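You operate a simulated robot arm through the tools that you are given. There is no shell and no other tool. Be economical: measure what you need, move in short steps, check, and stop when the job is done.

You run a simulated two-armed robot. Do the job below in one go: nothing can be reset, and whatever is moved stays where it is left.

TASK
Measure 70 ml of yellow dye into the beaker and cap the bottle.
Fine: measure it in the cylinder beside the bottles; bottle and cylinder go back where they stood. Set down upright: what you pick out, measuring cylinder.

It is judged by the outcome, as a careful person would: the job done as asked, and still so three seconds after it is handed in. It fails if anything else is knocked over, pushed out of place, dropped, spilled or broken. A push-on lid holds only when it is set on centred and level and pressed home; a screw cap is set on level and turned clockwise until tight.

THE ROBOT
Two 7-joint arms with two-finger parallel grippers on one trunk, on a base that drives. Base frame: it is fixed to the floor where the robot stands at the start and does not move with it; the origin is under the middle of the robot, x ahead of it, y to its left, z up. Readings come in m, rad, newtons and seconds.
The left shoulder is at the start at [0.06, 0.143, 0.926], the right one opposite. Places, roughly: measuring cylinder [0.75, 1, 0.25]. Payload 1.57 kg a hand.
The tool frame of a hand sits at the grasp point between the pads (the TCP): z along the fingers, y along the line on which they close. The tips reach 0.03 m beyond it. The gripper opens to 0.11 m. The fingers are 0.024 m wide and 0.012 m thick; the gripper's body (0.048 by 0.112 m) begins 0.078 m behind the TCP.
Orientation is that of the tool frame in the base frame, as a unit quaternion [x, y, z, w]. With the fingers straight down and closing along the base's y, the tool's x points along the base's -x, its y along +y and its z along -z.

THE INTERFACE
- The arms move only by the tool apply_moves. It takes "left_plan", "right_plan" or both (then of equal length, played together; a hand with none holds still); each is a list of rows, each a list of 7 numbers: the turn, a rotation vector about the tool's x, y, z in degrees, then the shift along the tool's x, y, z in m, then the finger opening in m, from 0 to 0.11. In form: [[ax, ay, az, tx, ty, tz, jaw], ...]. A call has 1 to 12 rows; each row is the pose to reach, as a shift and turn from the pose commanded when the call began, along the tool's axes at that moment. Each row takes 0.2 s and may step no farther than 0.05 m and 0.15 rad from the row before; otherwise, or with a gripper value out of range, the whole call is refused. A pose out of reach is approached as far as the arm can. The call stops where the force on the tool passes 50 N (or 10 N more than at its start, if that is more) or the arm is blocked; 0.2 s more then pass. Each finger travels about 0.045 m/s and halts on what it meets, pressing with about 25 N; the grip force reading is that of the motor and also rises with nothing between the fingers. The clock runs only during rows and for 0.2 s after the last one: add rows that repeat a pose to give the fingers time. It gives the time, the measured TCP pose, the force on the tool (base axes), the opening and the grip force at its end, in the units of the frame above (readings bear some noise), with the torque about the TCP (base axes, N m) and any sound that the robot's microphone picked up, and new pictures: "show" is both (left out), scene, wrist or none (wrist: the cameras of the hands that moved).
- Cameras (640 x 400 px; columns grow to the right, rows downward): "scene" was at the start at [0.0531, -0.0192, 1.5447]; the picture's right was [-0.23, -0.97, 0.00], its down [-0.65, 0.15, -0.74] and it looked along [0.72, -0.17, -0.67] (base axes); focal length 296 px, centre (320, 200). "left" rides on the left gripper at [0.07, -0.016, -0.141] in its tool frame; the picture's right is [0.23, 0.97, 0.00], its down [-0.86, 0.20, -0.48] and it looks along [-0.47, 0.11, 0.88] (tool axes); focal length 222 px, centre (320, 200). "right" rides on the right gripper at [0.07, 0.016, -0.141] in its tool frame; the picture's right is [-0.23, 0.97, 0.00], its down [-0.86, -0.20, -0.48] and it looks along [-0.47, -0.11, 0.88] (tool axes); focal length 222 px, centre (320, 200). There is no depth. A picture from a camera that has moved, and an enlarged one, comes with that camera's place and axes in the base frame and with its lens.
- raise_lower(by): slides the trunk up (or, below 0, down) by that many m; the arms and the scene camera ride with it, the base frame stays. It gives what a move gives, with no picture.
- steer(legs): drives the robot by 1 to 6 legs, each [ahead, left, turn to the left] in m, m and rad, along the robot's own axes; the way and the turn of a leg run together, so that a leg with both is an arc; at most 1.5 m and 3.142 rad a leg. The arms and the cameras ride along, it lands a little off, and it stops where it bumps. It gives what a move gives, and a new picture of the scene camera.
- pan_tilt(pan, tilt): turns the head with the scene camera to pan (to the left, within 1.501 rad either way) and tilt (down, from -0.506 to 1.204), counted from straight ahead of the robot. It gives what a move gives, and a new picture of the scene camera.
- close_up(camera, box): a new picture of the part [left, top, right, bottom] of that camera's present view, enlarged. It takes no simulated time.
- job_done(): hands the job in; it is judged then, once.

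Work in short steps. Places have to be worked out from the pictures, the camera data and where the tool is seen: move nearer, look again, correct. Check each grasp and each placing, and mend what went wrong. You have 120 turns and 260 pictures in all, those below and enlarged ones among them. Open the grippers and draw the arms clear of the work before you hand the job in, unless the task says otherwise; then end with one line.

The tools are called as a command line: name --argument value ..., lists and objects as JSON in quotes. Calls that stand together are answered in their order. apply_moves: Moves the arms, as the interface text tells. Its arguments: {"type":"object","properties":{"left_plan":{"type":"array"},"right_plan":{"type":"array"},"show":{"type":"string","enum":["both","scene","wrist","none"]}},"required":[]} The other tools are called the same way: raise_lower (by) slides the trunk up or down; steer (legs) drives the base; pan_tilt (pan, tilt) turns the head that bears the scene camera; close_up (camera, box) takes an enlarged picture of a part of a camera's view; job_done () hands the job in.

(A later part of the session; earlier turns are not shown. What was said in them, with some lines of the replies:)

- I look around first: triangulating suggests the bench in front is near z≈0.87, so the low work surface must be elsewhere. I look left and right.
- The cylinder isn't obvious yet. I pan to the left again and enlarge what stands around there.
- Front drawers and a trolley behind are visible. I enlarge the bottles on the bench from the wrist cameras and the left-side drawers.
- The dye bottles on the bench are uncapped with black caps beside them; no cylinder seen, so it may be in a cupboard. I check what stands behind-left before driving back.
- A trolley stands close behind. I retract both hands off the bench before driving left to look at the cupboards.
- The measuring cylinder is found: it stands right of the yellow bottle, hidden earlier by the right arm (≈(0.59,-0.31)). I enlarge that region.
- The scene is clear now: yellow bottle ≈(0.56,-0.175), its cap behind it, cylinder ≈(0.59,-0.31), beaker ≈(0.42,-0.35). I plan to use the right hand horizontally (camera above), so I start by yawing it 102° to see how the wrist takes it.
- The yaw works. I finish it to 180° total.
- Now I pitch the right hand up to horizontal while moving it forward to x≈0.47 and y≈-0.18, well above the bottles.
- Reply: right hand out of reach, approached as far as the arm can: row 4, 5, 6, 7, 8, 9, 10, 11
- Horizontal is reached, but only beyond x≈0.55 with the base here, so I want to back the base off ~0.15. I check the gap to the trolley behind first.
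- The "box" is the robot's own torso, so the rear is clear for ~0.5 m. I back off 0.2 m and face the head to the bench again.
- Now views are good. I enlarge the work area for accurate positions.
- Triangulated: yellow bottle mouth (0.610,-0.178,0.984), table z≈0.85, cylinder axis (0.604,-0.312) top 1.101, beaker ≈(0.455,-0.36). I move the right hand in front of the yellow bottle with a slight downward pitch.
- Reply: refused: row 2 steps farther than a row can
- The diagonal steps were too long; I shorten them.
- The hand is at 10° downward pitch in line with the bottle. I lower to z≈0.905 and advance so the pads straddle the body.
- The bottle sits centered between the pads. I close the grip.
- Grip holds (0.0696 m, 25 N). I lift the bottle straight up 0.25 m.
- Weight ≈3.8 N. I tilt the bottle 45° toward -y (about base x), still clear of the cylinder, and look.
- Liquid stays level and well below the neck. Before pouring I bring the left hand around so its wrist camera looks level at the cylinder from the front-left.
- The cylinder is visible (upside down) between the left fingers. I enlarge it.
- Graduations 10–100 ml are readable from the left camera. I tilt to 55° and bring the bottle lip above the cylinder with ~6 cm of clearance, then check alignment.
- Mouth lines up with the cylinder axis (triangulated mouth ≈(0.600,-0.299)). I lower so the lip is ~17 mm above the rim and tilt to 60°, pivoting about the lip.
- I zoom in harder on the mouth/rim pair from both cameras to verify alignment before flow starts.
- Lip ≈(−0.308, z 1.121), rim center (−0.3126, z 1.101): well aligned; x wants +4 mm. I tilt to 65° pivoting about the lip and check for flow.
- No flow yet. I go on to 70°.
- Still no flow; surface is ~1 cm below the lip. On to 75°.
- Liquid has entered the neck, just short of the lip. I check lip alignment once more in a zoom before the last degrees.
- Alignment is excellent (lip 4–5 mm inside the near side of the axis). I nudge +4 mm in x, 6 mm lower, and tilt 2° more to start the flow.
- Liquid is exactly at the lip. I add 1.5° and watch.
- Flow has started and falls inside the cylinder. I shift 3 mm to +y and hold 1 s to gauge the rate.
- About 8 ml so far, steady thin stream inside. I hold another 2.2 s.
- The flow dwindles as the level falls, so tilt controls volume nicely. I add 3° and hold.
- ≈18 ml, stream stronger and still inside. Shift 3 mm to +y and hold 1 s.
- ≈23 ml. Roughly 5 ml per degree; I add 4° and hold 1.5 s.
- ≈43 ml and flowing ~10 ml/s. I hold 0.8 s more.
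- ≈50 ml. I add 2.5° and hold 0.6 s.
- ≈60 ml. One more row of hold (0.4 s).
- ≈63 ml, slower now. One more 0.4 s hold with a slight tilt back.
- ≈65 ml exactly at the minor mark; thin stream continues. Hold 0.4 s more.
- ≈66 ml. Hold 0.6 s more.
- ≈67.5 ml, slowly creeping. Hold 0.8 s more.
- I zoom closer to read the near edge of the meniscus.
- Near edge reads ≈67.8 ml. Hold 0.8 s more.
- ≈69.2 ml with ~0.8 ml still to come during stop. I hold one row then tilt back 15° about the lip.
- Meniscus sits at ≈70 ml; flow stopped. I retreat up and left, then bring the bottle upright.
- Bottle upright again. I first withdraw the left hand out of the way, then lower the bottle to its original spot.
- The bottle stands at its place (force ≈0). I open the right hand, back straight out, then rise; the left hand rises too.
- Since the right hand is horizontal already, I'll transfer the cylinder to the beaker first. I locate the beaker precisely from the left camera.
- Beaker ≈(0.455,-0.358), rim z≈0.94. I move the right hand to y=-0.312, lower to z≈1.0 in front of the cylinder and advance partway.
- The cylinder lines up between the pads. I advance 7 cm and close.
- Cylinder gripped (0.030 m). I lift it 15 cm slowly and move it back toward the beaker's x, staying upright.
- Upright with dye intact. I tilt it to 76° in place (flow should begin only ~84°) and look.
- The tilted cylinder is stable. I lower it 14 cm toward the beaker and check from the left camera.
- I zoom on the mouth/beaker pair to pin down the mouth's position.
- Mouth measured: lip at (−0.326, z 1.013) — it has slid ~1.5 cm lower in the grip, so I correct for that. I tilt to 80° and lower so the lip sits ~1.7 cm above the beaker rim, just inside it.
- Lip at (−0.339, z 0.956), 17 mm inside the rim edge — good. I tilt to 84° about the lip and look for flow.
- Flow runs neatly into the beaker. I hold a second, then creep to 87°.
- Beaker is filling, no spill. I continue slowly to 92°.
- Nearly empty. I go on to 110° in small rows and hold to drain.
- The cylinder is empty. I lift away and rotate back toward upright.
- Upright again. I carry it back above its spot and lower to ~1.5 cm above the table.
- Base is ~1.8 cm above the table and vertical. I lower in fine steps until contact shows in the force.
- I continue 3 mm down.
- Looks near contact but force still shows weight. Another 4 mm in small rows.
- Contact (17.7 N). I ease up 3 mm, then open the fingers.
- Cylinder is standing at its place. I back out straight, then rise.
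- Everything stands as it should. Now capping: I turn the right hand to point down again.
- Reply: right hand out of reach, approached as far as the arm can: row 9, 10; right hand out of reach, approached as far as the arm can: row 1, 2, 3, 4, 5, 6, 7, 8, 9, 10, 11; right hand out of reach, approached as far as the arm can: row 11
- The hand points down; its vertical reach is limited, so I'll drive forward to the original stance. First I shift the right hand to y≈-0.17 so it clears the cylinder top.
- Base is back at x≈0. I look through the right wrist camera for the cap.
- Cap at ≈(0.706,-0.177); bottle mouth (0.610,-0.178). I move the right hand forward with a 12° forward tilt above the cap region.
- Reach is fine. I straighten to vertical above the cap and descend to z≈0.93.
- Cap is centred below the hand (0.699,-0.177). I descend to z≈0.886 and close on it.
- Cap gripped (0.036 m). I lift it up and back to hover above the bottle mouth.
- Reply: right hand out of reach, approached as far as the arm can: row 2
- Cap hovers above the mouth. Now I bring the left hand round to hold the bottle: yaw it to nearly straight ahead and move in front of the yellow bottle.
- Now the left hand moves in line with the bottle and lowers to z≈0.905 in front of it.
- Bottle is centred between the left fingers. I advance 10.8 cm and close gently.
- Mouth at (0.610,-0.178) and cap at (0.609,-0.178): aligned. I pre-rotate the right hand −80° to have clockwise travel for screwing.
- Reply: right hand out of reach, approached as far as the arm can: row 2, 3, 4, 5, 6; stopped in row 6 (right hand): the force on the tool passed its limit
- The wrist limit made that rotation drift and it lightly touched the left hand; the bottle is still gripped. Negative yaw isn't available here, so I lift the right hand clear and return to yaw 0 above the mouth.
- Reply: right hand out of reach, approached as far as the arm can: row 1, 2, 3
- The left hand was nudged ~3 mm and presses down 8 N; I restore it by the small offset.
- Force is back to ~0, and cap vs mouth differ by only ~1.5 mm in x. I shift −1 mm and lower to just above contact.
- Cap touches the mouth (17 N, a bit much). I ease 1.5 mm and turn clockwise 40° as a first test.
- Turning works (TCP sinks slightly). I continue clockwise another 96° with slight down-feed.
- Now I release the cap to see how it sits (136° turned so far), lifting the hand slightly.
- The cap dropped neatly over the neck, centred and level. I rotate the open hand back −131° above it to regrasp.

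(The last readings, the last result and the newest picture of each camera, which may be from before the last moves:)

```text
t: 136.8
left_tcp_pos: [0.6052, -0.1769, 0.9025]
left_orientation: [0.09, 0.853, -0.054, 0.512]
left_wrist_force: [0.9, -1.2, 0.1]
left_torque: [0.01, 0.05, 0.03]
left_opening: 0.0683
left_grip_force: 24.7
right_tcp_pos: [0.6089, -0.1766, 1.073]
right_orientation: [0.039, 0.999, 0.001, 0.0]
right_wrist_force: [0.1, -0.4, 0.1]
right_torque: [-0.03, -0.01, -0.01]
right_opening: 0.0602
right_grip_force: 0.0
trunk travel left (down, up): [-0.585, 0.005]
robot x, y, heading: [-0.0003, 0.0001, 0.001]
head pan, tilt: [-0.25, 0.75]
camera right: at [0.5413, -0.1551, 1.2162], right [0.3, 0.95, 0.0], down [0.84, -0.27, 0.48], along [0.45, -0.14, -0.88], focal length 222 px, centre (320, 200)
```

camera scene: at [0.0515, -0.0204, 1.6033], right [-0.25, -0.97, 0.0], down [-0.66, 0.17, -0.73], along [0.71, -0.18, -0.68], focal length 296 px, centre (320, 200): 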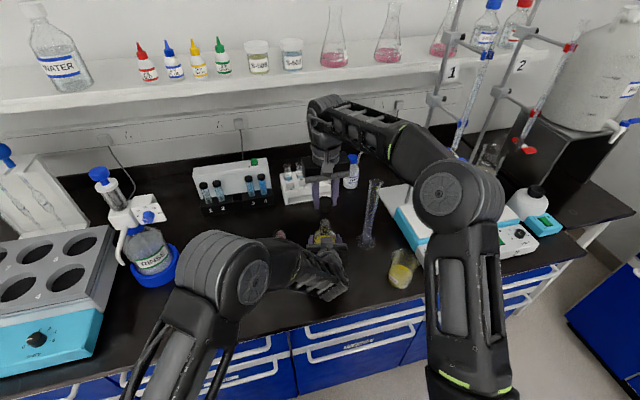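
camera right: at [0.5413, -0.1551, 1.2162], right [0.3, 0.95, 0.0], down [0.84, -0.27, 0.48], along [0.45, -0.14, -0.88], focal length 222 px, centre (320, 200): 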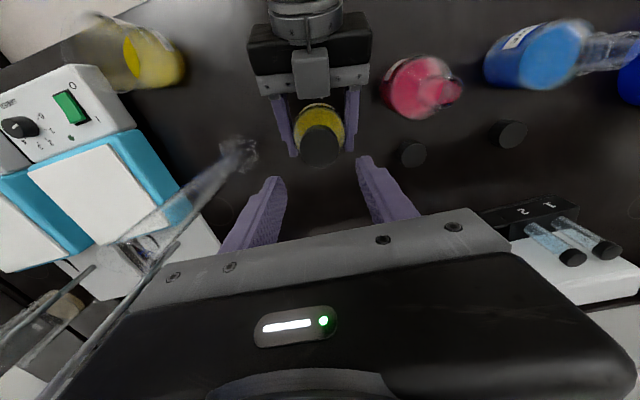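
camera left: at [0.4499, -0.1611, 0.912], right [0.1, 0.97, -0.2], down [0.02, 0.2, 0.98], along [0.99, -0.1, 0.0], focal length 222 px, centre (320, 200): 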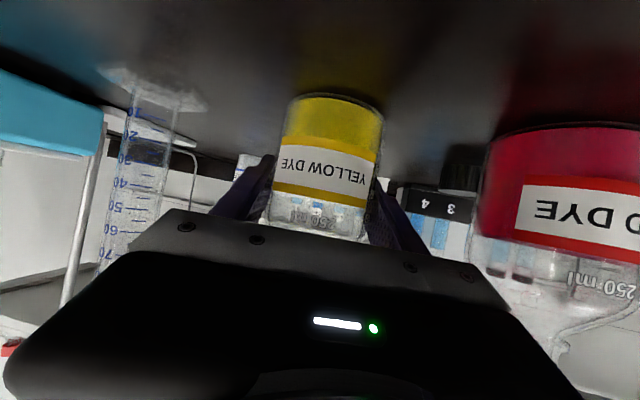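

The hand is back near yaw 0 over the cap. I descend over it and grip.

apply_moves --right_plan '[[0, 0, 0, 0.001, 0, 0.03, 0.06], [0, 0, 0, 0.001, 0, 0.055, 0.06], [0, 0, 0, 0.001, 0, 0.072, 0.06], [0, 0, 0, 0.001, 0, 0.072, 0.06], [0, 0, 0, 0.001, 0, 0.072, 0.04], [0, 0, 0, 0.001, 0, 0.072, 0.02], [0, 0, 0, 0.001, 0, 0.072, 0.02], [0, 0, 0, 0.001, 0, 0.072, 0.02]]' --show "none"

close_up --camera "scene" --box '[310, 180, 358, 238]'

close_up --camera "right" --box '[220, 60, 420, 220]'

```text
t: 138.6
left_tcp_pos: [0.6062, -0.1765, 0.9025]
left_orientation: [0.091, 0.853, -0.055, 0.512]
left_wrist_force: [1.8, -7.6, -1.5]
left_torque: [0.71, 0.17, 0.04]
left_opening: 0.0687
left_grip_force: 25.4
right_tcp_pos: [0.6085, -0.1754, 1.0021]
right_orientation: [0.04, 0.999, 0.002, 0.0]
right_wrist_force: [-0.8, 9.0, -0.1]
right_torque: [0.23, 0.04, -0.03]
right_opening: 0.0375
right_grip_force: 24.5
trunk travel left (down, up): [-0.585, 0.005]
robot x, y, heading: [0.0, 0.0, -0.002]
head pan, tilt: [-0.25, 0.75]
```

```text
6.90 times, centred on (334, 209) of scene
camera zoom: at [0.0525, -0.0207, 1.6032], right [-0.25, -0.97, 0.0], down [-0.66, 0.17, -0.73], along [0.71, -0.18, -0.68], focal length 2043 px, centre (223, 138)
```

zoom: 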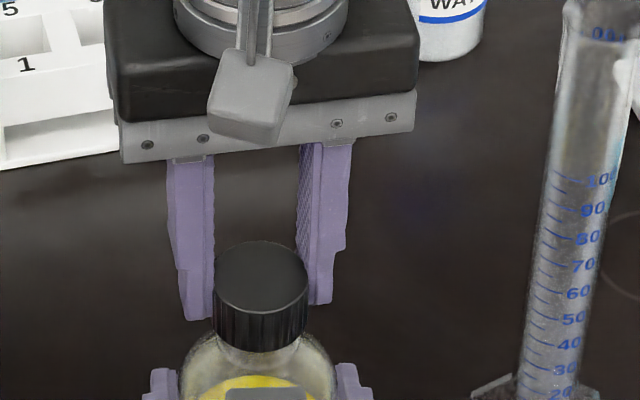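

```text
2.50 times, centred on (320, 140) of right
camera zoom: at [0.5402, -0.1544, 1.1447], right [0.31, 0.95, 0.0], down [0.84, -0.27, 0.48], along [0.45, -0.14, -0.88], focal length 555 px, centre (320, 350)
```

zoom: 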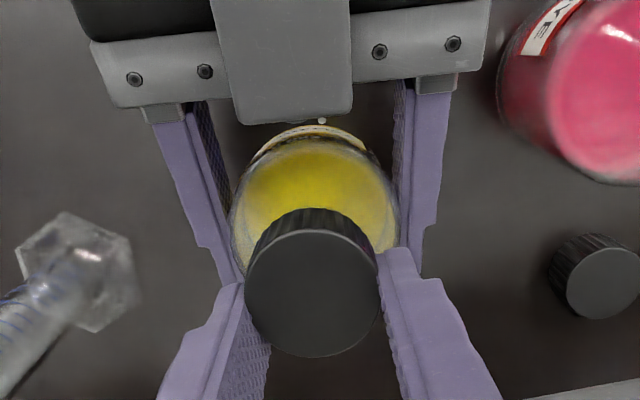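

Gripped; 9 N sideways means the cap is ~1.5 mm to +y. I shift that and turn clockwise 88°.

apply_moves --right_plan '[[0, 0, 0, 0, 0.0015, 0, 0.02], [0, 0, 8, 0, 0.0015, 0, 0.02], [0, 0, 16, 0, 0.0015, 0.0001, 0.02], [0, 0, 24, 0, 0.0015, 0.0001, 0.02], [0, 0, 32, 0, 0.0015, 0.0002, 0.02], [0, 0, 40, 0, 0.0015, 0.0003, 0.02], [0, 0, 48, 0, 0.0015, 0.0003, 0.02], [0, 0, 56, 0, 0.0015, 0.0004, 0.02], [0, 0, 64, 0, 0.0015, 0.0005, 0.02], [0, 0, 72, 0, 0.0015, 0.0005, 0.02], [0, 0, 80, 0, 0.0015, 0.0006, 0.02], [0, 0, 88, 0, 0.0015, 0.0006, 0.02]]' --show "none"

close_up --camera "scene" --box '[310, 180, 358, 238]'

```text
t: 141.2
left_tcp_pos: [0.607, -0.1726, 0.9025]
left_orientation: [0.089, 0.853, -0.052, 0.513]
left_wrist_force: [16.0, 19.2, -4.5]
left_torque: [-0.86, 0.88, -0.12]
left_opening: 0.0695
left_grip_force: 25.7
right_tcp_pos: [0.6082, -0.175, 1.0004]
right_orientation: [0.724, 0.69, -0.003, -0.002]
right_wrist_force: [-14.9, -16.5, 6.4]
right_torque: [-0.61, 0.4, 0.11]
right_opening: 0.0365
right_grip_force: 24.8
trunk travel left (down, up): [-0.585, 0.005]
robot x, y, heading: [0.0015, -0.002, -0.005]
head pan, tilt: [-0.25, 0.75]
```

```text
6.90 times, centred on (334, 209) of scene
camera zoom: at [0.0523, -0.0204, 1.6032], right [-0.25, -0.97, 0.0], down [-0.66, 0.17, -0.73], along [0.71, -0.18, -0.68], focal length 2043 px, centre (223, 138)
```

zoom: 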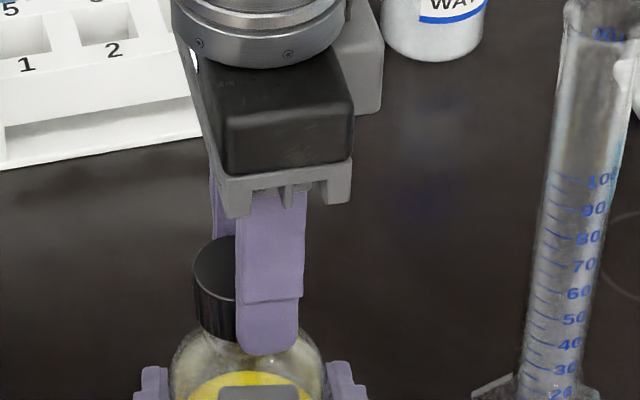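

Lateral forces show the cap axis is offset a few mm (toward −x at the time of grip). I release here, which lets everything relax, and re-measure.

apply_moves --right_plan '[[0, 0, 0, 0, 0, 0, 0.045], [0, 0, 0, 0, 0, 0, 0.06], [0, 0, 0, 0, 0, 0, 0.06], [0, 0, 0, 0, 0, -0.03, 0.06], [0, 0, 0, 0, 0, -0.06, 0.06]]' --show "none"

close_up --camera "scene" --box '[310, 180, 358, 238]'

close_up --camera "right" --box '[220, 60, 420, 220]'

```text
t: 142.3
left_tcp_pos: [0.6056, -0.1766, 0.9037]
left_orientation: [0.09, 0.852, -0.054, 0.512]
left_wrist_force: [-1.6, 0.8, 1.4]
left_torque: [0.07, -0.04, 0.05]
left_opening: 0.0691
left_grip_force: 24.4
right_tcp_pos: [0.6078, -0.1731, 1.062]
right_orientation: [0.724, 0.69, 0.0, -0.001]
right_wrist_force: [1.1, 0.6, 0.3]
right_torque: [-0.03, 0.0, 0.0]
right_opening: 0.0599
right_grip_force: 0.1
trunk travel left (down, up): [-0.585, 0.005]
robot x, y, heading: [0.0022, -0.0024, 0.0]
head pan, tilt: [-0.25, 0.75]
```

```text
6.90 times, centred on (334, 209) of scene
camera zoom: at [0.0516, -0.0198, 1.6032], right [-0.25, -0.97, 0.0], down [-0.66, 0.17, -0.73], along [0.71, -0.18, -0.68], focal length 2043 px, centre (223, 138)
```

zoom: 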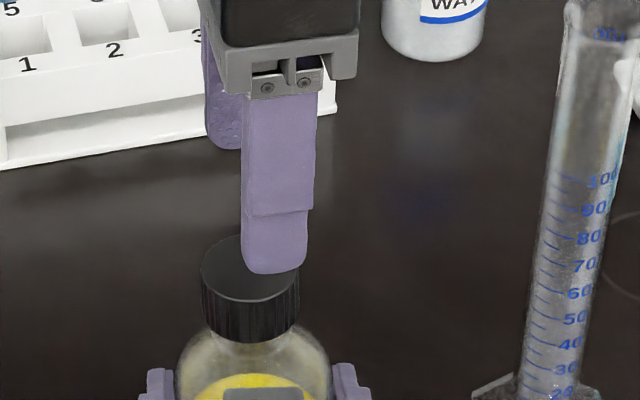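

```text
2.50 times, centred on (320, 140) of right
camera zoom: at [0.6273, -0.1051, 1.204], right [0.96, -0.27, 0.0], down [-0.24, -0.85, 0.48], along [-0.13, -0.46, -0.88], focal length 555 px, centre (320, 350)
```

zoom: 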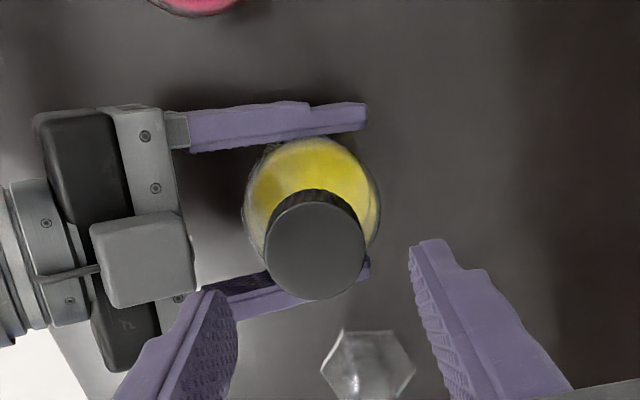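

Relative to the hand the cap is just 2 mm off. I correct, descend, and grip here at yaw 93°.

apply_moves --right_plan '[[0, 0, 0, -0.0011, -0.002, 0.02, 0.06], [0, 0, 0, -0.0011, -0.002, 0.045, 0.06], [0, 0, 0, -0.0011, -0.002, 0.0615, 0.06], [0, 0, 0, -0.0011, -0.002, 0.0615, 0.045], [0, 0, 0, -0.0011, -0.002, 0.0615, 0.03], [0, 0, 0, -0.0011, -0.002, 0.0615, 0.02], [0, 0, 0, -0.0011, -0.002, 0.0615, 0.02]]' --show "none"

```text
t: 143.9
left_tcp_pos: [0.6052, -0.1755, 0.9028]
left_orientation: [0.089, 0.853, -0.053, 0.512]
left_wrist_force: [2.5, 0.9, -1.3]
left_torque: [-0.02, 0.04, 0.01]
left_opening: 0.0687
left_grip_force: 24.7
right_tcp_pos: [0.6057, -0.1758, 0.9992]
right_orientation: [0.723, 0.691, 0.001, -0.002]
right_wrist_force: [-3.9, -0.3, 0.2]
right_torque: [0.07, 0.31, 0.03]
right_opening: 0.0376
right_grip_force: 25.4
trunk travel left (down, up): [-0.585, 0.005]
robot x, y, heading: [0.005, 0.0006, -0.001]
head pan, tilt: [-0.25, 0.75]
```

Forces are small now. I turn clockwise 80°.

apply_moves --right_plan '[[0, 0, 8, 0, 0, 0, 0.02], [0, 0, 16, 0, 0, 0, 0.02], [0, 0, 24, 0, 0, 0.0001, 0.02], [0, 0, 32, 0, 0, 0.0002, 0.02], [0, 0, 40, 0, 0, 0.0003, 0.02], [0, 0, 48, 0, 0, 0.0004, 0.02], [0, 0, 56, 0, 0, 0.0005, 0.02], [0, 0, 64, 0, 0, 0.0005, 0.02], [0, 0, 72, 0, 0, 0.0005, 0.02], [0, 0, 80, 0, 0, 0.0005, 0.02]]' --show "none"

close_up --camera "scene" --box '[310, 180, 358, 238]'

```text
t: 146.2
left_tcp_pos: [0.6055, -0.1759, 0.903]
left_orientation: [0.089, 0.852, -0.054, 0.512]
left_wrist_force: [15.6, 3.1, -1.6]
left_torque: [-0.03, 0.64, 0.02]
left_opening: 0.0687
left_grip_force: 25.1
right_tcp_pos: [0.6063, -0.1763, 0.998]
right_orientation: [0.998, 0.063, -0.001, -0.002]
right_wrist_force: [-13.8, -2.2, 0.9]
right_torque: [-0.1, 0.53, 0.01]
right_opening: 0.0378
right_grip_force: 25.0
trunk travel left (down, up): [-0.585, 0.005]
robot x, y, heading: [0.0013, 0.0031, 0.001]
head pan, tilt: [-0.25, 0.75]
```

```text
6.90 times, centred on (334, 209) of scene
camera zoom: at [0.0525, -0.0206, 1.6032], right [-0.25, -0.97, 0.0], down [-0.66, 0.17, -0.73], along [0.71, -0.18, -0.68], focal length 2043 px, centre (223, 138)
```

zoom: 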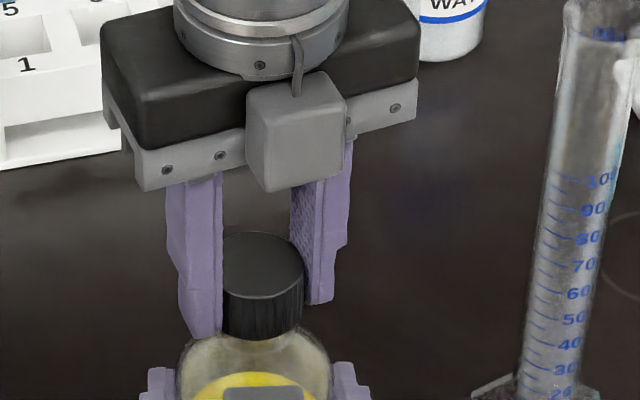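

Turned freely, still no tightening torque. I release, rotate back 168° in two moves, and regrip with a small centring correction.

apply_moves --right_plan '[[0, 0, 0, 0, 0, 0, 0.045], [0, 0, 0, 0, 0, 0, 0.06], [0, 0, 0, 0, 0, 0, 0.06], [0, 0, 0, -0.0017, -0.001, -0.032, 0.06], [0, 0, -8.4, -0.0017, -0.001, -0.032, 0.06], [0, 0, -16.8, -0.0017, -0.001, -0.032, 0.06], [0, 0, -25.2, -0.0017, -0.001, -0.032, 0.06], [0, 0, -33.6, -0.0017, -0.001, -0.032, 0.06], [0, 0, -42, -0.0017, -0.001, -0.032, 0.06], [0, 0, -50.4, -0.0017, -0.001, -0.032, 0.06], [0, 0, -58.8, -0.0017, -0.001, -0.032, 0.06], [0, 0, -67.2, -0.0017, -0.001, -0.032, 0.06]]' --show "none"

apply_moves --right_plan '[[0, 0, -8.4, 0, 0, 0, 0.06], [0, 0, -16.8, 0, 0, 0, 0.06], [0, 0, -25.2, 0, 0, 0, 0.06], [0, 0, -33.6, 0, 0, 0, 0.06], [0, 0, -42, 0, 0, 0, 0.06], [0, 0, -50.4, 0, 0, 0, 0.06], [0, 0, -58.8, 0, 0, 0, 0.06], [0, 0, -67.2, 0, 0, 0, 0.06], [0, 0, -75.6, 0, 0, 0, 0.06], [0, 0, -84, 0, 0, 0, 0.06], [0, 0, -92.4, 0, 0, 0, 0.06], [0, 0, -100.8, 0, 0, 0, 0.06]]' --show "none"

close_up --camera "right" --box '[220, 60, 420, 220]'

close_up --camera "scene" --box '[310, 180, 358, 238]'

```text
t: 148.8
left_tcp_pos: [0.6055, -0.1757, 0.9028]
left_orientation: [0.09, 0.853, -0.054, 0.511]
left_wrist_force: [-2.3, 0.0, 2.2]
left_torque: [-0.01, -0.01, 0.0]
left_opening: 0.0684
left_grip_force: 25.1
right_tcp_pos: [0.6048, -0.1743, 1.0313]
right_orientation: [0.795, 0.606, 0.001, -0.002]
right_wrist_force: [0.4, -0.1, -0.5]
right_torque: [-0.01, 0.01, -0.01]
right_opening: 0.06
right_grip_force: 0.1
trunk travel left (down, up): [-0.585, 0.005]
robot x, y, heading: [0.0021, -0.0012, 0.004]
head pan, tilt: [-0.25, 0.75]
```

```text
t: 151.3
left_tcp_pos: [0.6061, -0.1755, 0.9026]
left_orientation: [0.089, 0.852, -0.053, 0.513]
left_wrist_force: [-0.9, -0.4, 2.0]
left_torque: [-0.02, -0.07, 0.04]
left_opening: 0.0687
left_grip_force: 25.0
right_tcp_pos: [0.6042, -0.1751, 1.0322]
right_orientation: [0.04, 0.999, 0.001, 0.0]
right_wrist_force: [0.4, -0.2, 0.0]
right_torque: [0.0, 0.02, 0.0]
right_opening: 0.0602
right_grip_force: 0.1
trunk travel left (down, up): [-0.585, 0.005]
robot x, y, heading: [-0.001, -0.0019, -0.001]
head pan, tilt: [-0.25, 0.75]
```

```text
2.50 times, centred on (320, 140) of right
camera zoom: at [0.5363, -0.1537, 1.1735], right [0.3, 0.95, 0.0], down [0.84, -0.27, 0.48], along [0.45, -0.14, -0.88], focal length 555 px, centre (320, 350)
```

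zoom: 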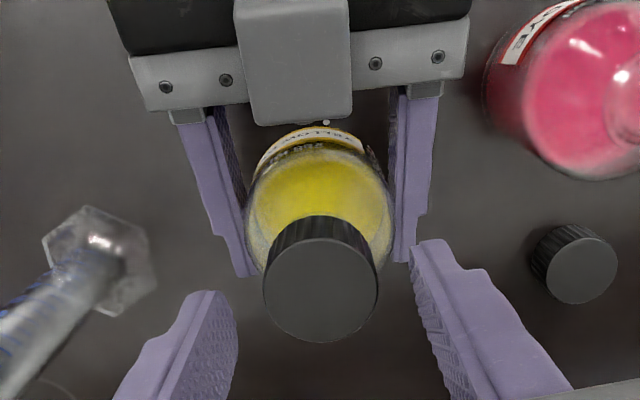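

```text
6.90 times, centred on (334, 209) of scene
camera zoom: at [0.0519, -0.0207, 1.6032], right [-0.25, -0.97, 0.0], down [-0.66, 0.17, -0.73], along [0.71, -0.18, -0.68], focal length 2043 px, centre (223, 138)
```

zoom: 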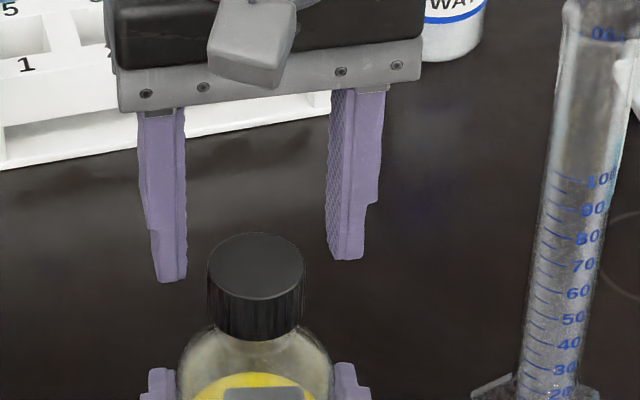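

The cap sits level and centred. I regrip (x≈0.606) and turn clockwise 168° in two moves.

apply_moves --right_plan '[[0, 0, 0, -0.0018, 0.0006, 0.02, 0.06], [0, 0, 0, -0.0018, 0.0006, 0.0335, 0.06], [0, 0, 0, -0.0018, 0.0006, 0.0335, 0.045], [0, 0, 0, -0.0018, 0.0006, 0.0335, 0.03], [0, 0, 0, -0.0018, 0.0006, 0.0335, 0.02], [0, 0, 0, -0.0018, 0.0006, 0.0335, 0.02]]' --show "none"

apply_moves --right_plan '[[0, 0, 8, 0, 0, 0, 0.02], [0, 0, 16, 0, 0, 0.0001, 0.02], [0, 0, 24, 0, 0, 0.0001, 0.02], [0, 0, 32, 0, 0, 0.0002, 0.02], [0, 0, 40, 0, 0, 0.0003, 0.02], [0, 0, 48, 0, 0, 0.0003, 0.02], [0, 0, 56, 0, 0, 0.0004, 0.02], [0, 0, 64, 0, 0, 0.0005, 0.02], [0, 0, 72, 0, 0, 0.0005, 0.02], [0, 0, 80, 0, 0, 0.0006, 0.02], [0, 0, 88, 0, 0, 0.0006, 0.02], [0, 0, 96, 0, 0, 0.0006, 0.02]]' --show "none"

close_up --camera "scene" --box '[310, 180, 358, 238]'

```text
t: 152.8
left_tcp_pos: [0.6048, -0.1753, 0.9032]
left_orientation: [0.09, 0.852, -0.054, 0.513]
left_wrist_force: [-3.2, 5.2, 3.3]
left_torque: [-0.78, -0.16, -0.07]
left_opening: 0.0686
left_grip_force: 25.0
right_tcp_pos: [0.6065, -0.1762, 0.997]
right_orientation: [0.042, 0.999, 0.0, 0.0]
right_wrist_force: [1.2, -7.8, -0.4]
right_torque: [-0.12, -0.07, -0.02]
right_opening: 0.0365
right_grip_force: 24.7
trunk travel left (down, up): [-0.585, 0.005]
robot x, y, heading: [0.0032, -0.0013, -0.001]
head pan, tilt: [-0.25, 0.75]
```

```text
t: 155.3
left_tcp_pos: [0.6036, -0.1768, 0.9034]
left_orientation: [0.09, 0.852, -0.055, 0.512]
left_wrist_force: [0.9, -0.6, -1.3]
left_torque: [0.23, -0.36, -0.49]
left_opening: 0.0685
left_grip_force: 24.5
right_tcp_pos: [0.6059, -0.1736, 0.9964]
right_orientation: [0.771, 0.637, 0.0, -0.003]
right_wrist_force: [-1.0, 1.6, 1.3]
right_torque: [-0.1, 0.4, 0.53]
right_opening: 0.0382
right_grip_force: 24.9
trunk travel left (down, up): [-0.585, 0.005]
robot x, y, heading: [0.0027, 0.0047, -0.002]
head pan, tilt: [-0.25, 0.75]
```

```text
6.90 times, centred on (334, 209) of scene
camera zoom: at [0.0522, -0.0207, 1.6032], right [-0.25, -0.97, 0.0], down [-0.66, 0.17, -0.73], along [0.71, -0.18, -0.68], focal length 2043 px, centre (223, 138)
```

zoom: 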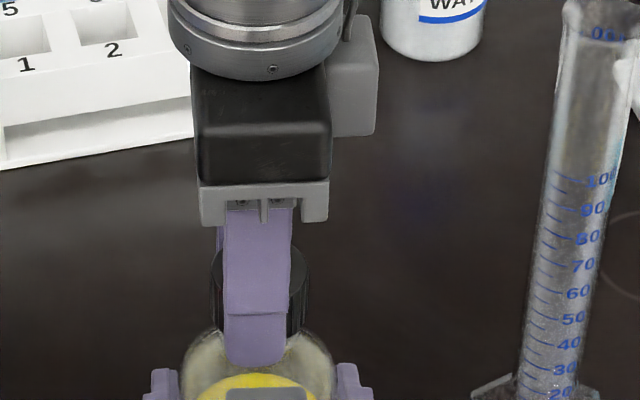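

Torque has risen to 0.53 N·m — the cap is tightening. I turn 32° further to confirm.

apply_moves --right_plan '[[0, 0, 8, 0, 0, 0, 0.02], [0, 0, 16, 0, 0, 0, 0.02], [0, 0, 24, 0, 0, 0, 0.02], [0, 0, 32, 0, 0, 0, 0.02]]' --show "none"

close_up --camera "left" --box '[160, 40, 480, 240]'

```text
t: 156.3
left_tcp_pos: [0.6063, -0.1765, 0.902]
left_orientation: [0.091, 0.852, -0.055, 0.513]
left_wrist_force: [-4.8, -1.1, -0.2]
left_torque: [-0.21, -0.55, -0.62]
left_opening: 0.0689
left_grip_force: 25.0
right_tcp_pos: [0.606, -0.1753, 0.9961]
right_orientation: [0.917, 0.4, 0.0, -0.001]
right_wrist_force: [4.7, -0.4, -0.5]
right_torque: [0.03, 0.1, 0.58]
right_opening: 0.0371
right_grip_force: 25.0
trunk travel left (down, up): [-0.585, 0.005]
robot x, y, heading: [0.0008, -0.0028, 0.0]
head pan, tilt: [-0.25, 0.75]
```

```text
2.00 times, centred on (320, 140) of left
camera zoom: at [0.4486, -0.1602, 0.9092], right [0.1, 0.97, -0.2], down [0.02, 0.2, 0.98], along [0.99, -0.1, 0.0], focal length 444 px, centre (320, 320)
```

zoom: 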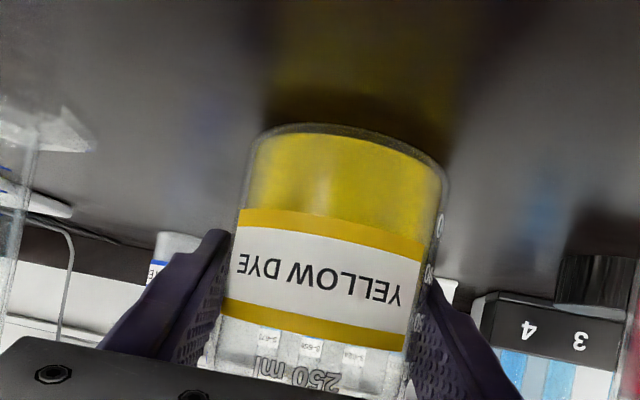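

Torque plateaus at ~0.6 N·m with the bottle not turning: the cap is tight. I release with the right hand and rise, then open the left.

apply_moves --right_plan '[[0, 0, 0, 0, 0, 0, 0.045], [0, 0, 0, 0, 0, 0, 0.06], [0, 0, 0, 0, 0, 0, 0.06], [0, 0, 0, 0, 0, -0.03, 0.06], [0, 0, 0, 0, 0, -0.06, 0.06], [0, 0, 0, 0, 0, -0.08, 0.06]]' --show "none"

apply_moves --left_plan '[[0, 0, 0, 0, 0, 0, 0.075], [0, 0, 0, 0, 0, 0, 0.09], [0, 0, 0, 0, 0, 0, 0.09], [0, 0, 0, 0, 0, 0, 0.09]]' --show "none"

close_up --camera "scene" --box '[280, 170, 400, 270]'

```text
t: 157.8
left_tcp_pos: [0.6056, -0.1746, 0.9019]
left_orientation: [0.09, 0.853, -0.054, 0.512]
left_wrist_force: [-0.8, 1.1, -0.7]
left_torque: [0.04, -0.03, 0.02]
left_opening: 0.0684
left_grip_force: 24.6
right_tcp_pos: [0.6055, -0.1742, 1.0753]
right_orientation: [0.916, 0.401, -0.001, -0.001]
right_wrist_force: [-0.2, 0.8, -0.4]
right_torque: [0.03, -0.03, 0.0]
right_opening: 0.0601
right_grip_force: 0.1
trunk travel left (down, up): [-0.585, 0.005]
robot x, y, heading: [-0.0006, -0.0018, 0.0]
head pan, tilt: [-0.25, 0.75]
```

```text
t: 158.8
left_tcp_pos: [0.6055, -0.1763, 0.9023]
left_orientation: [0.09, 0.852, -0.054, 0.513]
left_wrist_force: [-0.6, -0.3, -0.5]
left_torque: [-0.01, 0.0, -0.02]
left_opening: 0.09
left_grip_force: 0.0
right_tcp_pos: [0.6066, -0.1742, 1.0756]
right_orientation: [0.916, 0.401, 0.0, -0.001]
right_wrist_force: [-0.8, 0.3, -0.3]
right_torque: [0.0, -0.03, -0.01]
right_opening: 0.0601
right_grip_force: 0.0
trunk travel left (down, up): [-0.585, 0.005]
robot x, y, heading: [-0.0028, 0.0038, 0.0]
head pan, tilt: [-0.25, 0.75]
```

```text
4.00 times, centred on (340, 220) of scene
camera zoom: at [0.0522, -0.0208, 1.6032], right [-0.25, -0.97, 0.0], down [-0.66, 0.17, -0.73], along [0.71, -0.18, -0.68], focal length 1185 px, centre (240, 120)
```

zoom: 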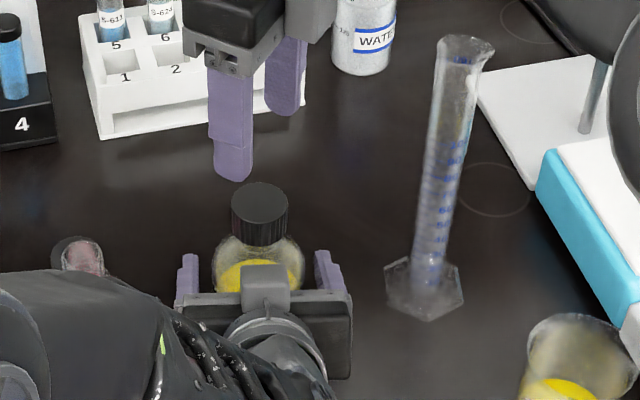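

Cap looks level and seated. I withdraw the left hand straight back, then up and aside.

apply_moves --left_plan '[[0, 0, 0, 0.0188, 0, -0.0353, 0.09], [0, 0, 0, 0.0375, 0, -0.0706, 0.09], [0, 0, 0, 0.0563, 0, -0.106, 0.09], [0, 0, 0, 0.021, 0.02, -0.1248, 0.09], [0, 0, 0, -0.0143, 0.04, -0.1435, 0.09], [0, 0, 0, -0.0496, 0.07, -0.1623, 0.09], [0, 0, 0, -0.0496, 0.115, -0.1623, 0.09], [0, 0, 0, -0.0496, 0.16, -0.1623, 0.09], [0, 0, 0, -0.0496, 0.2, -0.1623, 0.09]]' --show "none"

apply_moves --right_plan '[[0, 0, 0, -0.026, -0.028, -0.005, 0.06], [0, 0, 0, -0.052, -0.056, -0.01, 0.06], [0, 0, 0, -0.078, -0.084, -0.01, 0.06], [0, 0, 0, -0.102, -0.11, -0.01, 0.06]]' --show "scene"

close_up --camera "scene" --box '[240, 150, 440, 300]'

```text
t: 160.8
left_tcp_pos: [0.5312, 0.0455, 1.0213]
left_orientation: [0.091, 0.852, -0.056, 0.512]
left_wrist_force: [-0.2, 1.2, 0.2]
left_torque: [-0.02, 0.0, -0.01]
left_opening: 0.0899
left_grip_force: 0.2
right_tcp_pos: [0.6078, -0.1745, 1.0749]
right_orientation: [0.916, 0.401, 0.0, -0.001]
right_wrist_force: [-0.2, 0.7, -0.2]
right_torque: [-0.02, 0.04, -0.01]
right_opening: 0.0602
right_grip_force: 0.1
trunk travel left (down, up): [-0.585, 0.005]
robot x, y, heading: [0.0037, -0.0027, 0.001]
head pan, tilt: [-0.25, 0.75]
```

```text
t: 161.8
left_tcp_pos: [0.5293, 0.0441, 1.0212]
left_orientation: [0.09, 0.852, -0.054, 0.512]
left_wrist_force: [-1.0, 0.1, 0.4]
left_torque: [0.01, -0.02, -0.01]
left_opening: 0.09
left_grip_force: 0.1
right_tcp_pos: [0.4536, -0.1752, 1.0863]
right_orientation: [0.916, 0.401, 0.001, 0.0]
right_wrist_force: [0.6, -0.5, 0.0]
right_torque: [0.0, -0.02, -0.04]
right_opening: 0.0603
right_grip_force: 0.1
trunk travel left (down, up): [-0.585, 0.005]
robot x, y, heading: [-0.0012, -0.0029, 0.006]
head pan, tilt: [-0.25, 0.75]
camera scene: at [0.0511, -0.0206, 1.6032], right [-0.25, -0.97, 0.0], down [-0.66, 0.17, -0.73], along [0.71, -0.18, -0.68], focal length 296 px, centre (320, 200)
```

scene: 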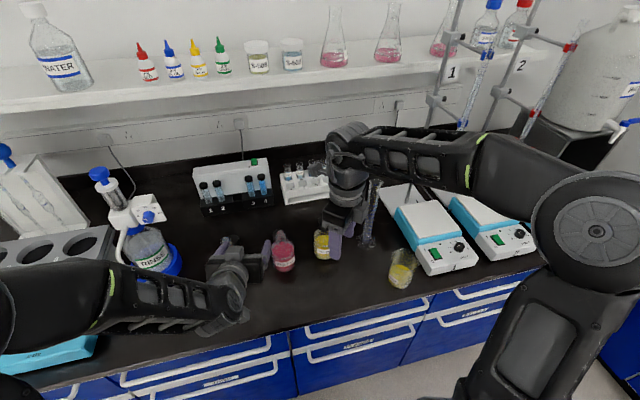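

```text
2.67 times, centred on (340, 225) of scene
camera zoom: at [0.0511, -0.0206, 1.6032], right [-0.25, -0.97, 0.0], down [-0.66, 0.17, -0.73], along [0.71, -0.18, -0.68], focal length 790 px, centre (267, 133)
```

zoom: 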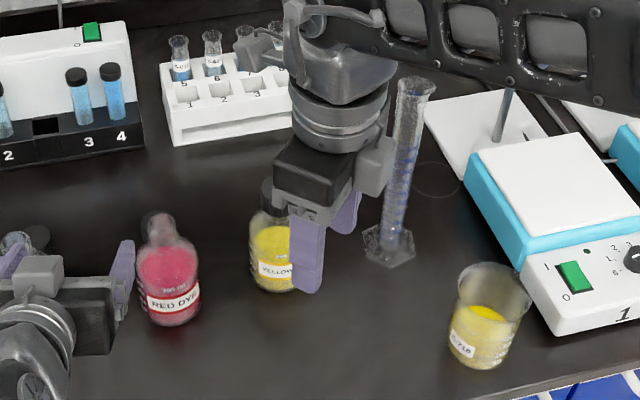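

I pull both hands back off the work, then take a final look.

apply_moves --left_plan '[[0, 0, 0, 0, 0, -0.045, 0.1], [0, 0, 0, 0, 0, -0.09, 0.1], [0, 0, 0, 0, 0, -0.13, 0.1], [0, 0, 0, 0, 0, -0.17, 0.1]]' --right_plan '[[0, 0, 0, -0.021, -0.011, -0.005, 0.08], [0, 0, 0, -0.042, -0.023, -0.01, 0.1], [0, 0, 0, -0.063, -0.035, -0.01, 0.1], [0, 0, 0, -0.083, -0.046, -0.01, 0.1]]' --show "scene"

pan_tilt --pan -0.2 --tilt 0.85

close_up --camera "scene" --box '[240, 110, 440, 250]'

```text
t: 162.8
left_tcp_pos: [0.4463, 0.0287, 1.1554]
left_orientation: [0.091, 0.852, -0.055, 0.513]
left_wrist_force: [-0.3, 0.8, 0.9]
left_torque: [-0.03, -0.01, 0.03]
left_opening: 0.0999
left_grip_force: 0.1
left hand out of reach, approached as far as the arm can: row 1, 2, 3, 4
right_tcp_pos: [0.3649, -0.2059, 1.0982]
right_orientation: [0.916, 0.401, 0.001, 0.0]
right_wrist_force: [-0.4, 0.1, -0.5]
right_torque: [0.0, 0.0, 0.01]
right_opening: 0.0999
right_grip_force: 0.1
trunk travel left (down, up): [-0.585, 0.005]
robot x, y, heading: [-0.0013, 0.0014, -0.0]
head pan, tilt: [-0.25, 0.75]
camera scene: at [0.05, -0.0201, 1.6033], right [-0.25, -0.97, 0.0], down [-0.66, 0.17, -0.73], along [0.71, -0.18, -0.68], focal length 296 px, centre (320, 200)
```

scene: 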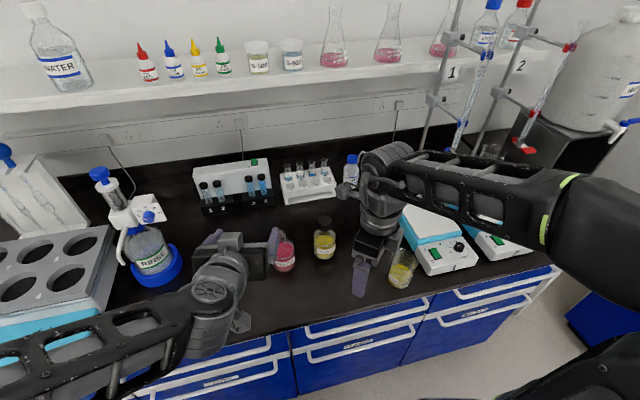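

```text
t: 163.4
left_tcp_pos: [0.4483, 0.0274, 1.1523]
left_orientation: [0.089, 0.853, -0.053, 0.511]
left_wrist_force: [-0.2, -0.3, -0.4]
left_torque: [0.0, -0.01, 0.02]
left_opening: 0.1
left_grip_force: 0.0
right_tcp_pos: [0.3661, -0.2063, 1.0966]
right_orientation: [0.916, 0.401, 0.0, -0.001]
right_wrist_force: [0.5, 0.2, 0.2]
right_torque: [-0.01, 0.01, -0.01]
right_opening: 0.1001
right_grip_force: 0.0
trunk travel left (down, up): [-0.585, 0.005]
robot x, y, heading: [-0.0001, 0.0023, 0.001]
head pan, tilt: [-0.201, 0.85]
camera scene: at [0.0486, -0.0159, 1.5952], right [-0.2, -0.98, 0.0], down [-0.74, 0.15, -0.66], along [0.65, -0.13, -0.75], focal length 296 px, centre (320, 200)
```

scene: 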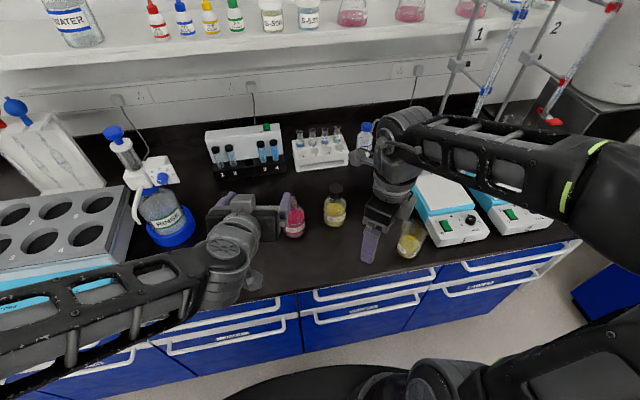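

```text
2.86 times, centred on (340, 180) of scene
camera zoom: at [0.0486, -0.0159, 1.5952], right [-0.2, -0.98, 0.0], down [-0.74, 0.15, -0.66], along [0.65, -0.13, -0.75], focal length 846 px, centre (263, 257)
```

zoom: 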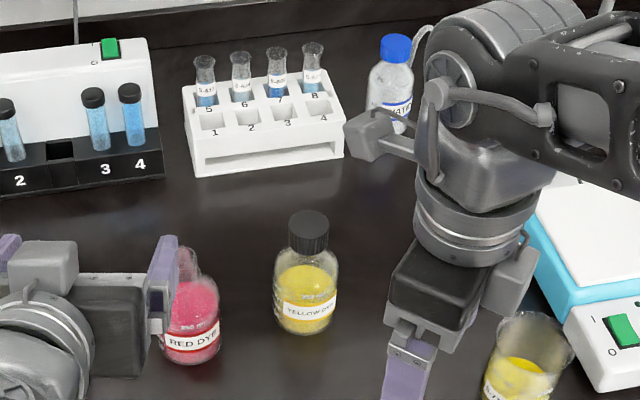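

The bottle is capped. I drive back 0.25 m to draw the arms clear and check the whole bench.

steer --legs '[[-0.25, 0, 0]]'

close_up --camera "scene" --box '[200, 80, 440, 240]'

```text
t: 165.2
left_tcp_pos: [0.1968, 0.0288, 1.1544]
left_orientation: [0.088, 0.853, -0.052, 0.512]
left_wrist_force: [-1.2, -0.1, 0.0]
left_torque: [-0.04, -0.01, 0.02]
left_opening: 0.0999
left_grip_force: 0.1
right_tcp_pos: [0.1162, -0.205, 1.0972]
right_orientation: [0.915, 0.403, 0.0, -0.001]
right_wrist_force: [-0.3, -0.1, 0.3]
right_torque: [0.01, -0.02, 0.01]
right_opening: 0.1003
right_grip_force: 0.0
trunk travel left (down, up): [-0.585, 0.005]
robot x, y, heading: [-0.2482, 0.0005, -0.002]
head pan, tilt: [-0.201, 0.85]
camera scene: at [-0.2032, -0.0161, 1.5952], right [-0.2, -0.98, 0.0], down [-0.74, 0.15, -0.66], along [0.65, -0.13, -0.75], focal length 296 px, centre (320, 200)
```

scene: 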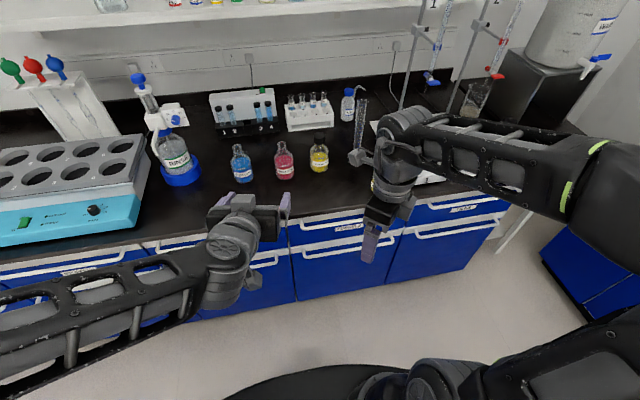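

```text
2.50 times, centred on (320, 160) of scene
camera zoom: at [-0.2032, -0.0161, 1.5952], right [-0.2, -0.98, 0.0], down [-0.74, 0.15, -0.66], along [0.65, -0.13, -0.75], focal length 741 px, centre (320, 300)
```

zoom: 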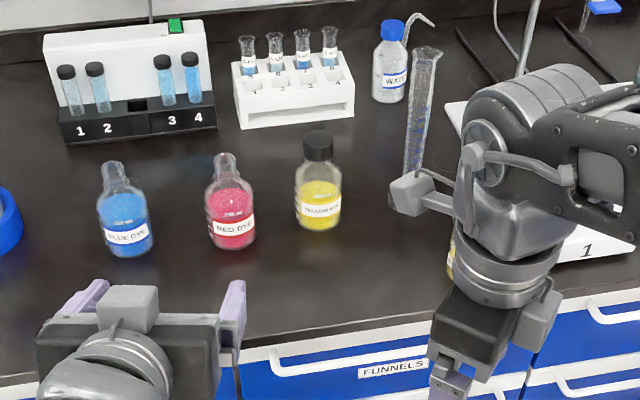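

Everything stands in place: bottle capped, cylinder upright and empty at its spot, dye in the beaker, arms clear. I hand in.

job_done

```text
The job is handed in.
```

I measured about 70 ml of yellow dye in the cylinder (read off its scale) and poured it into the beaker. The bottle is screwed shut, and bottle and cylinder stand upright back in their places.
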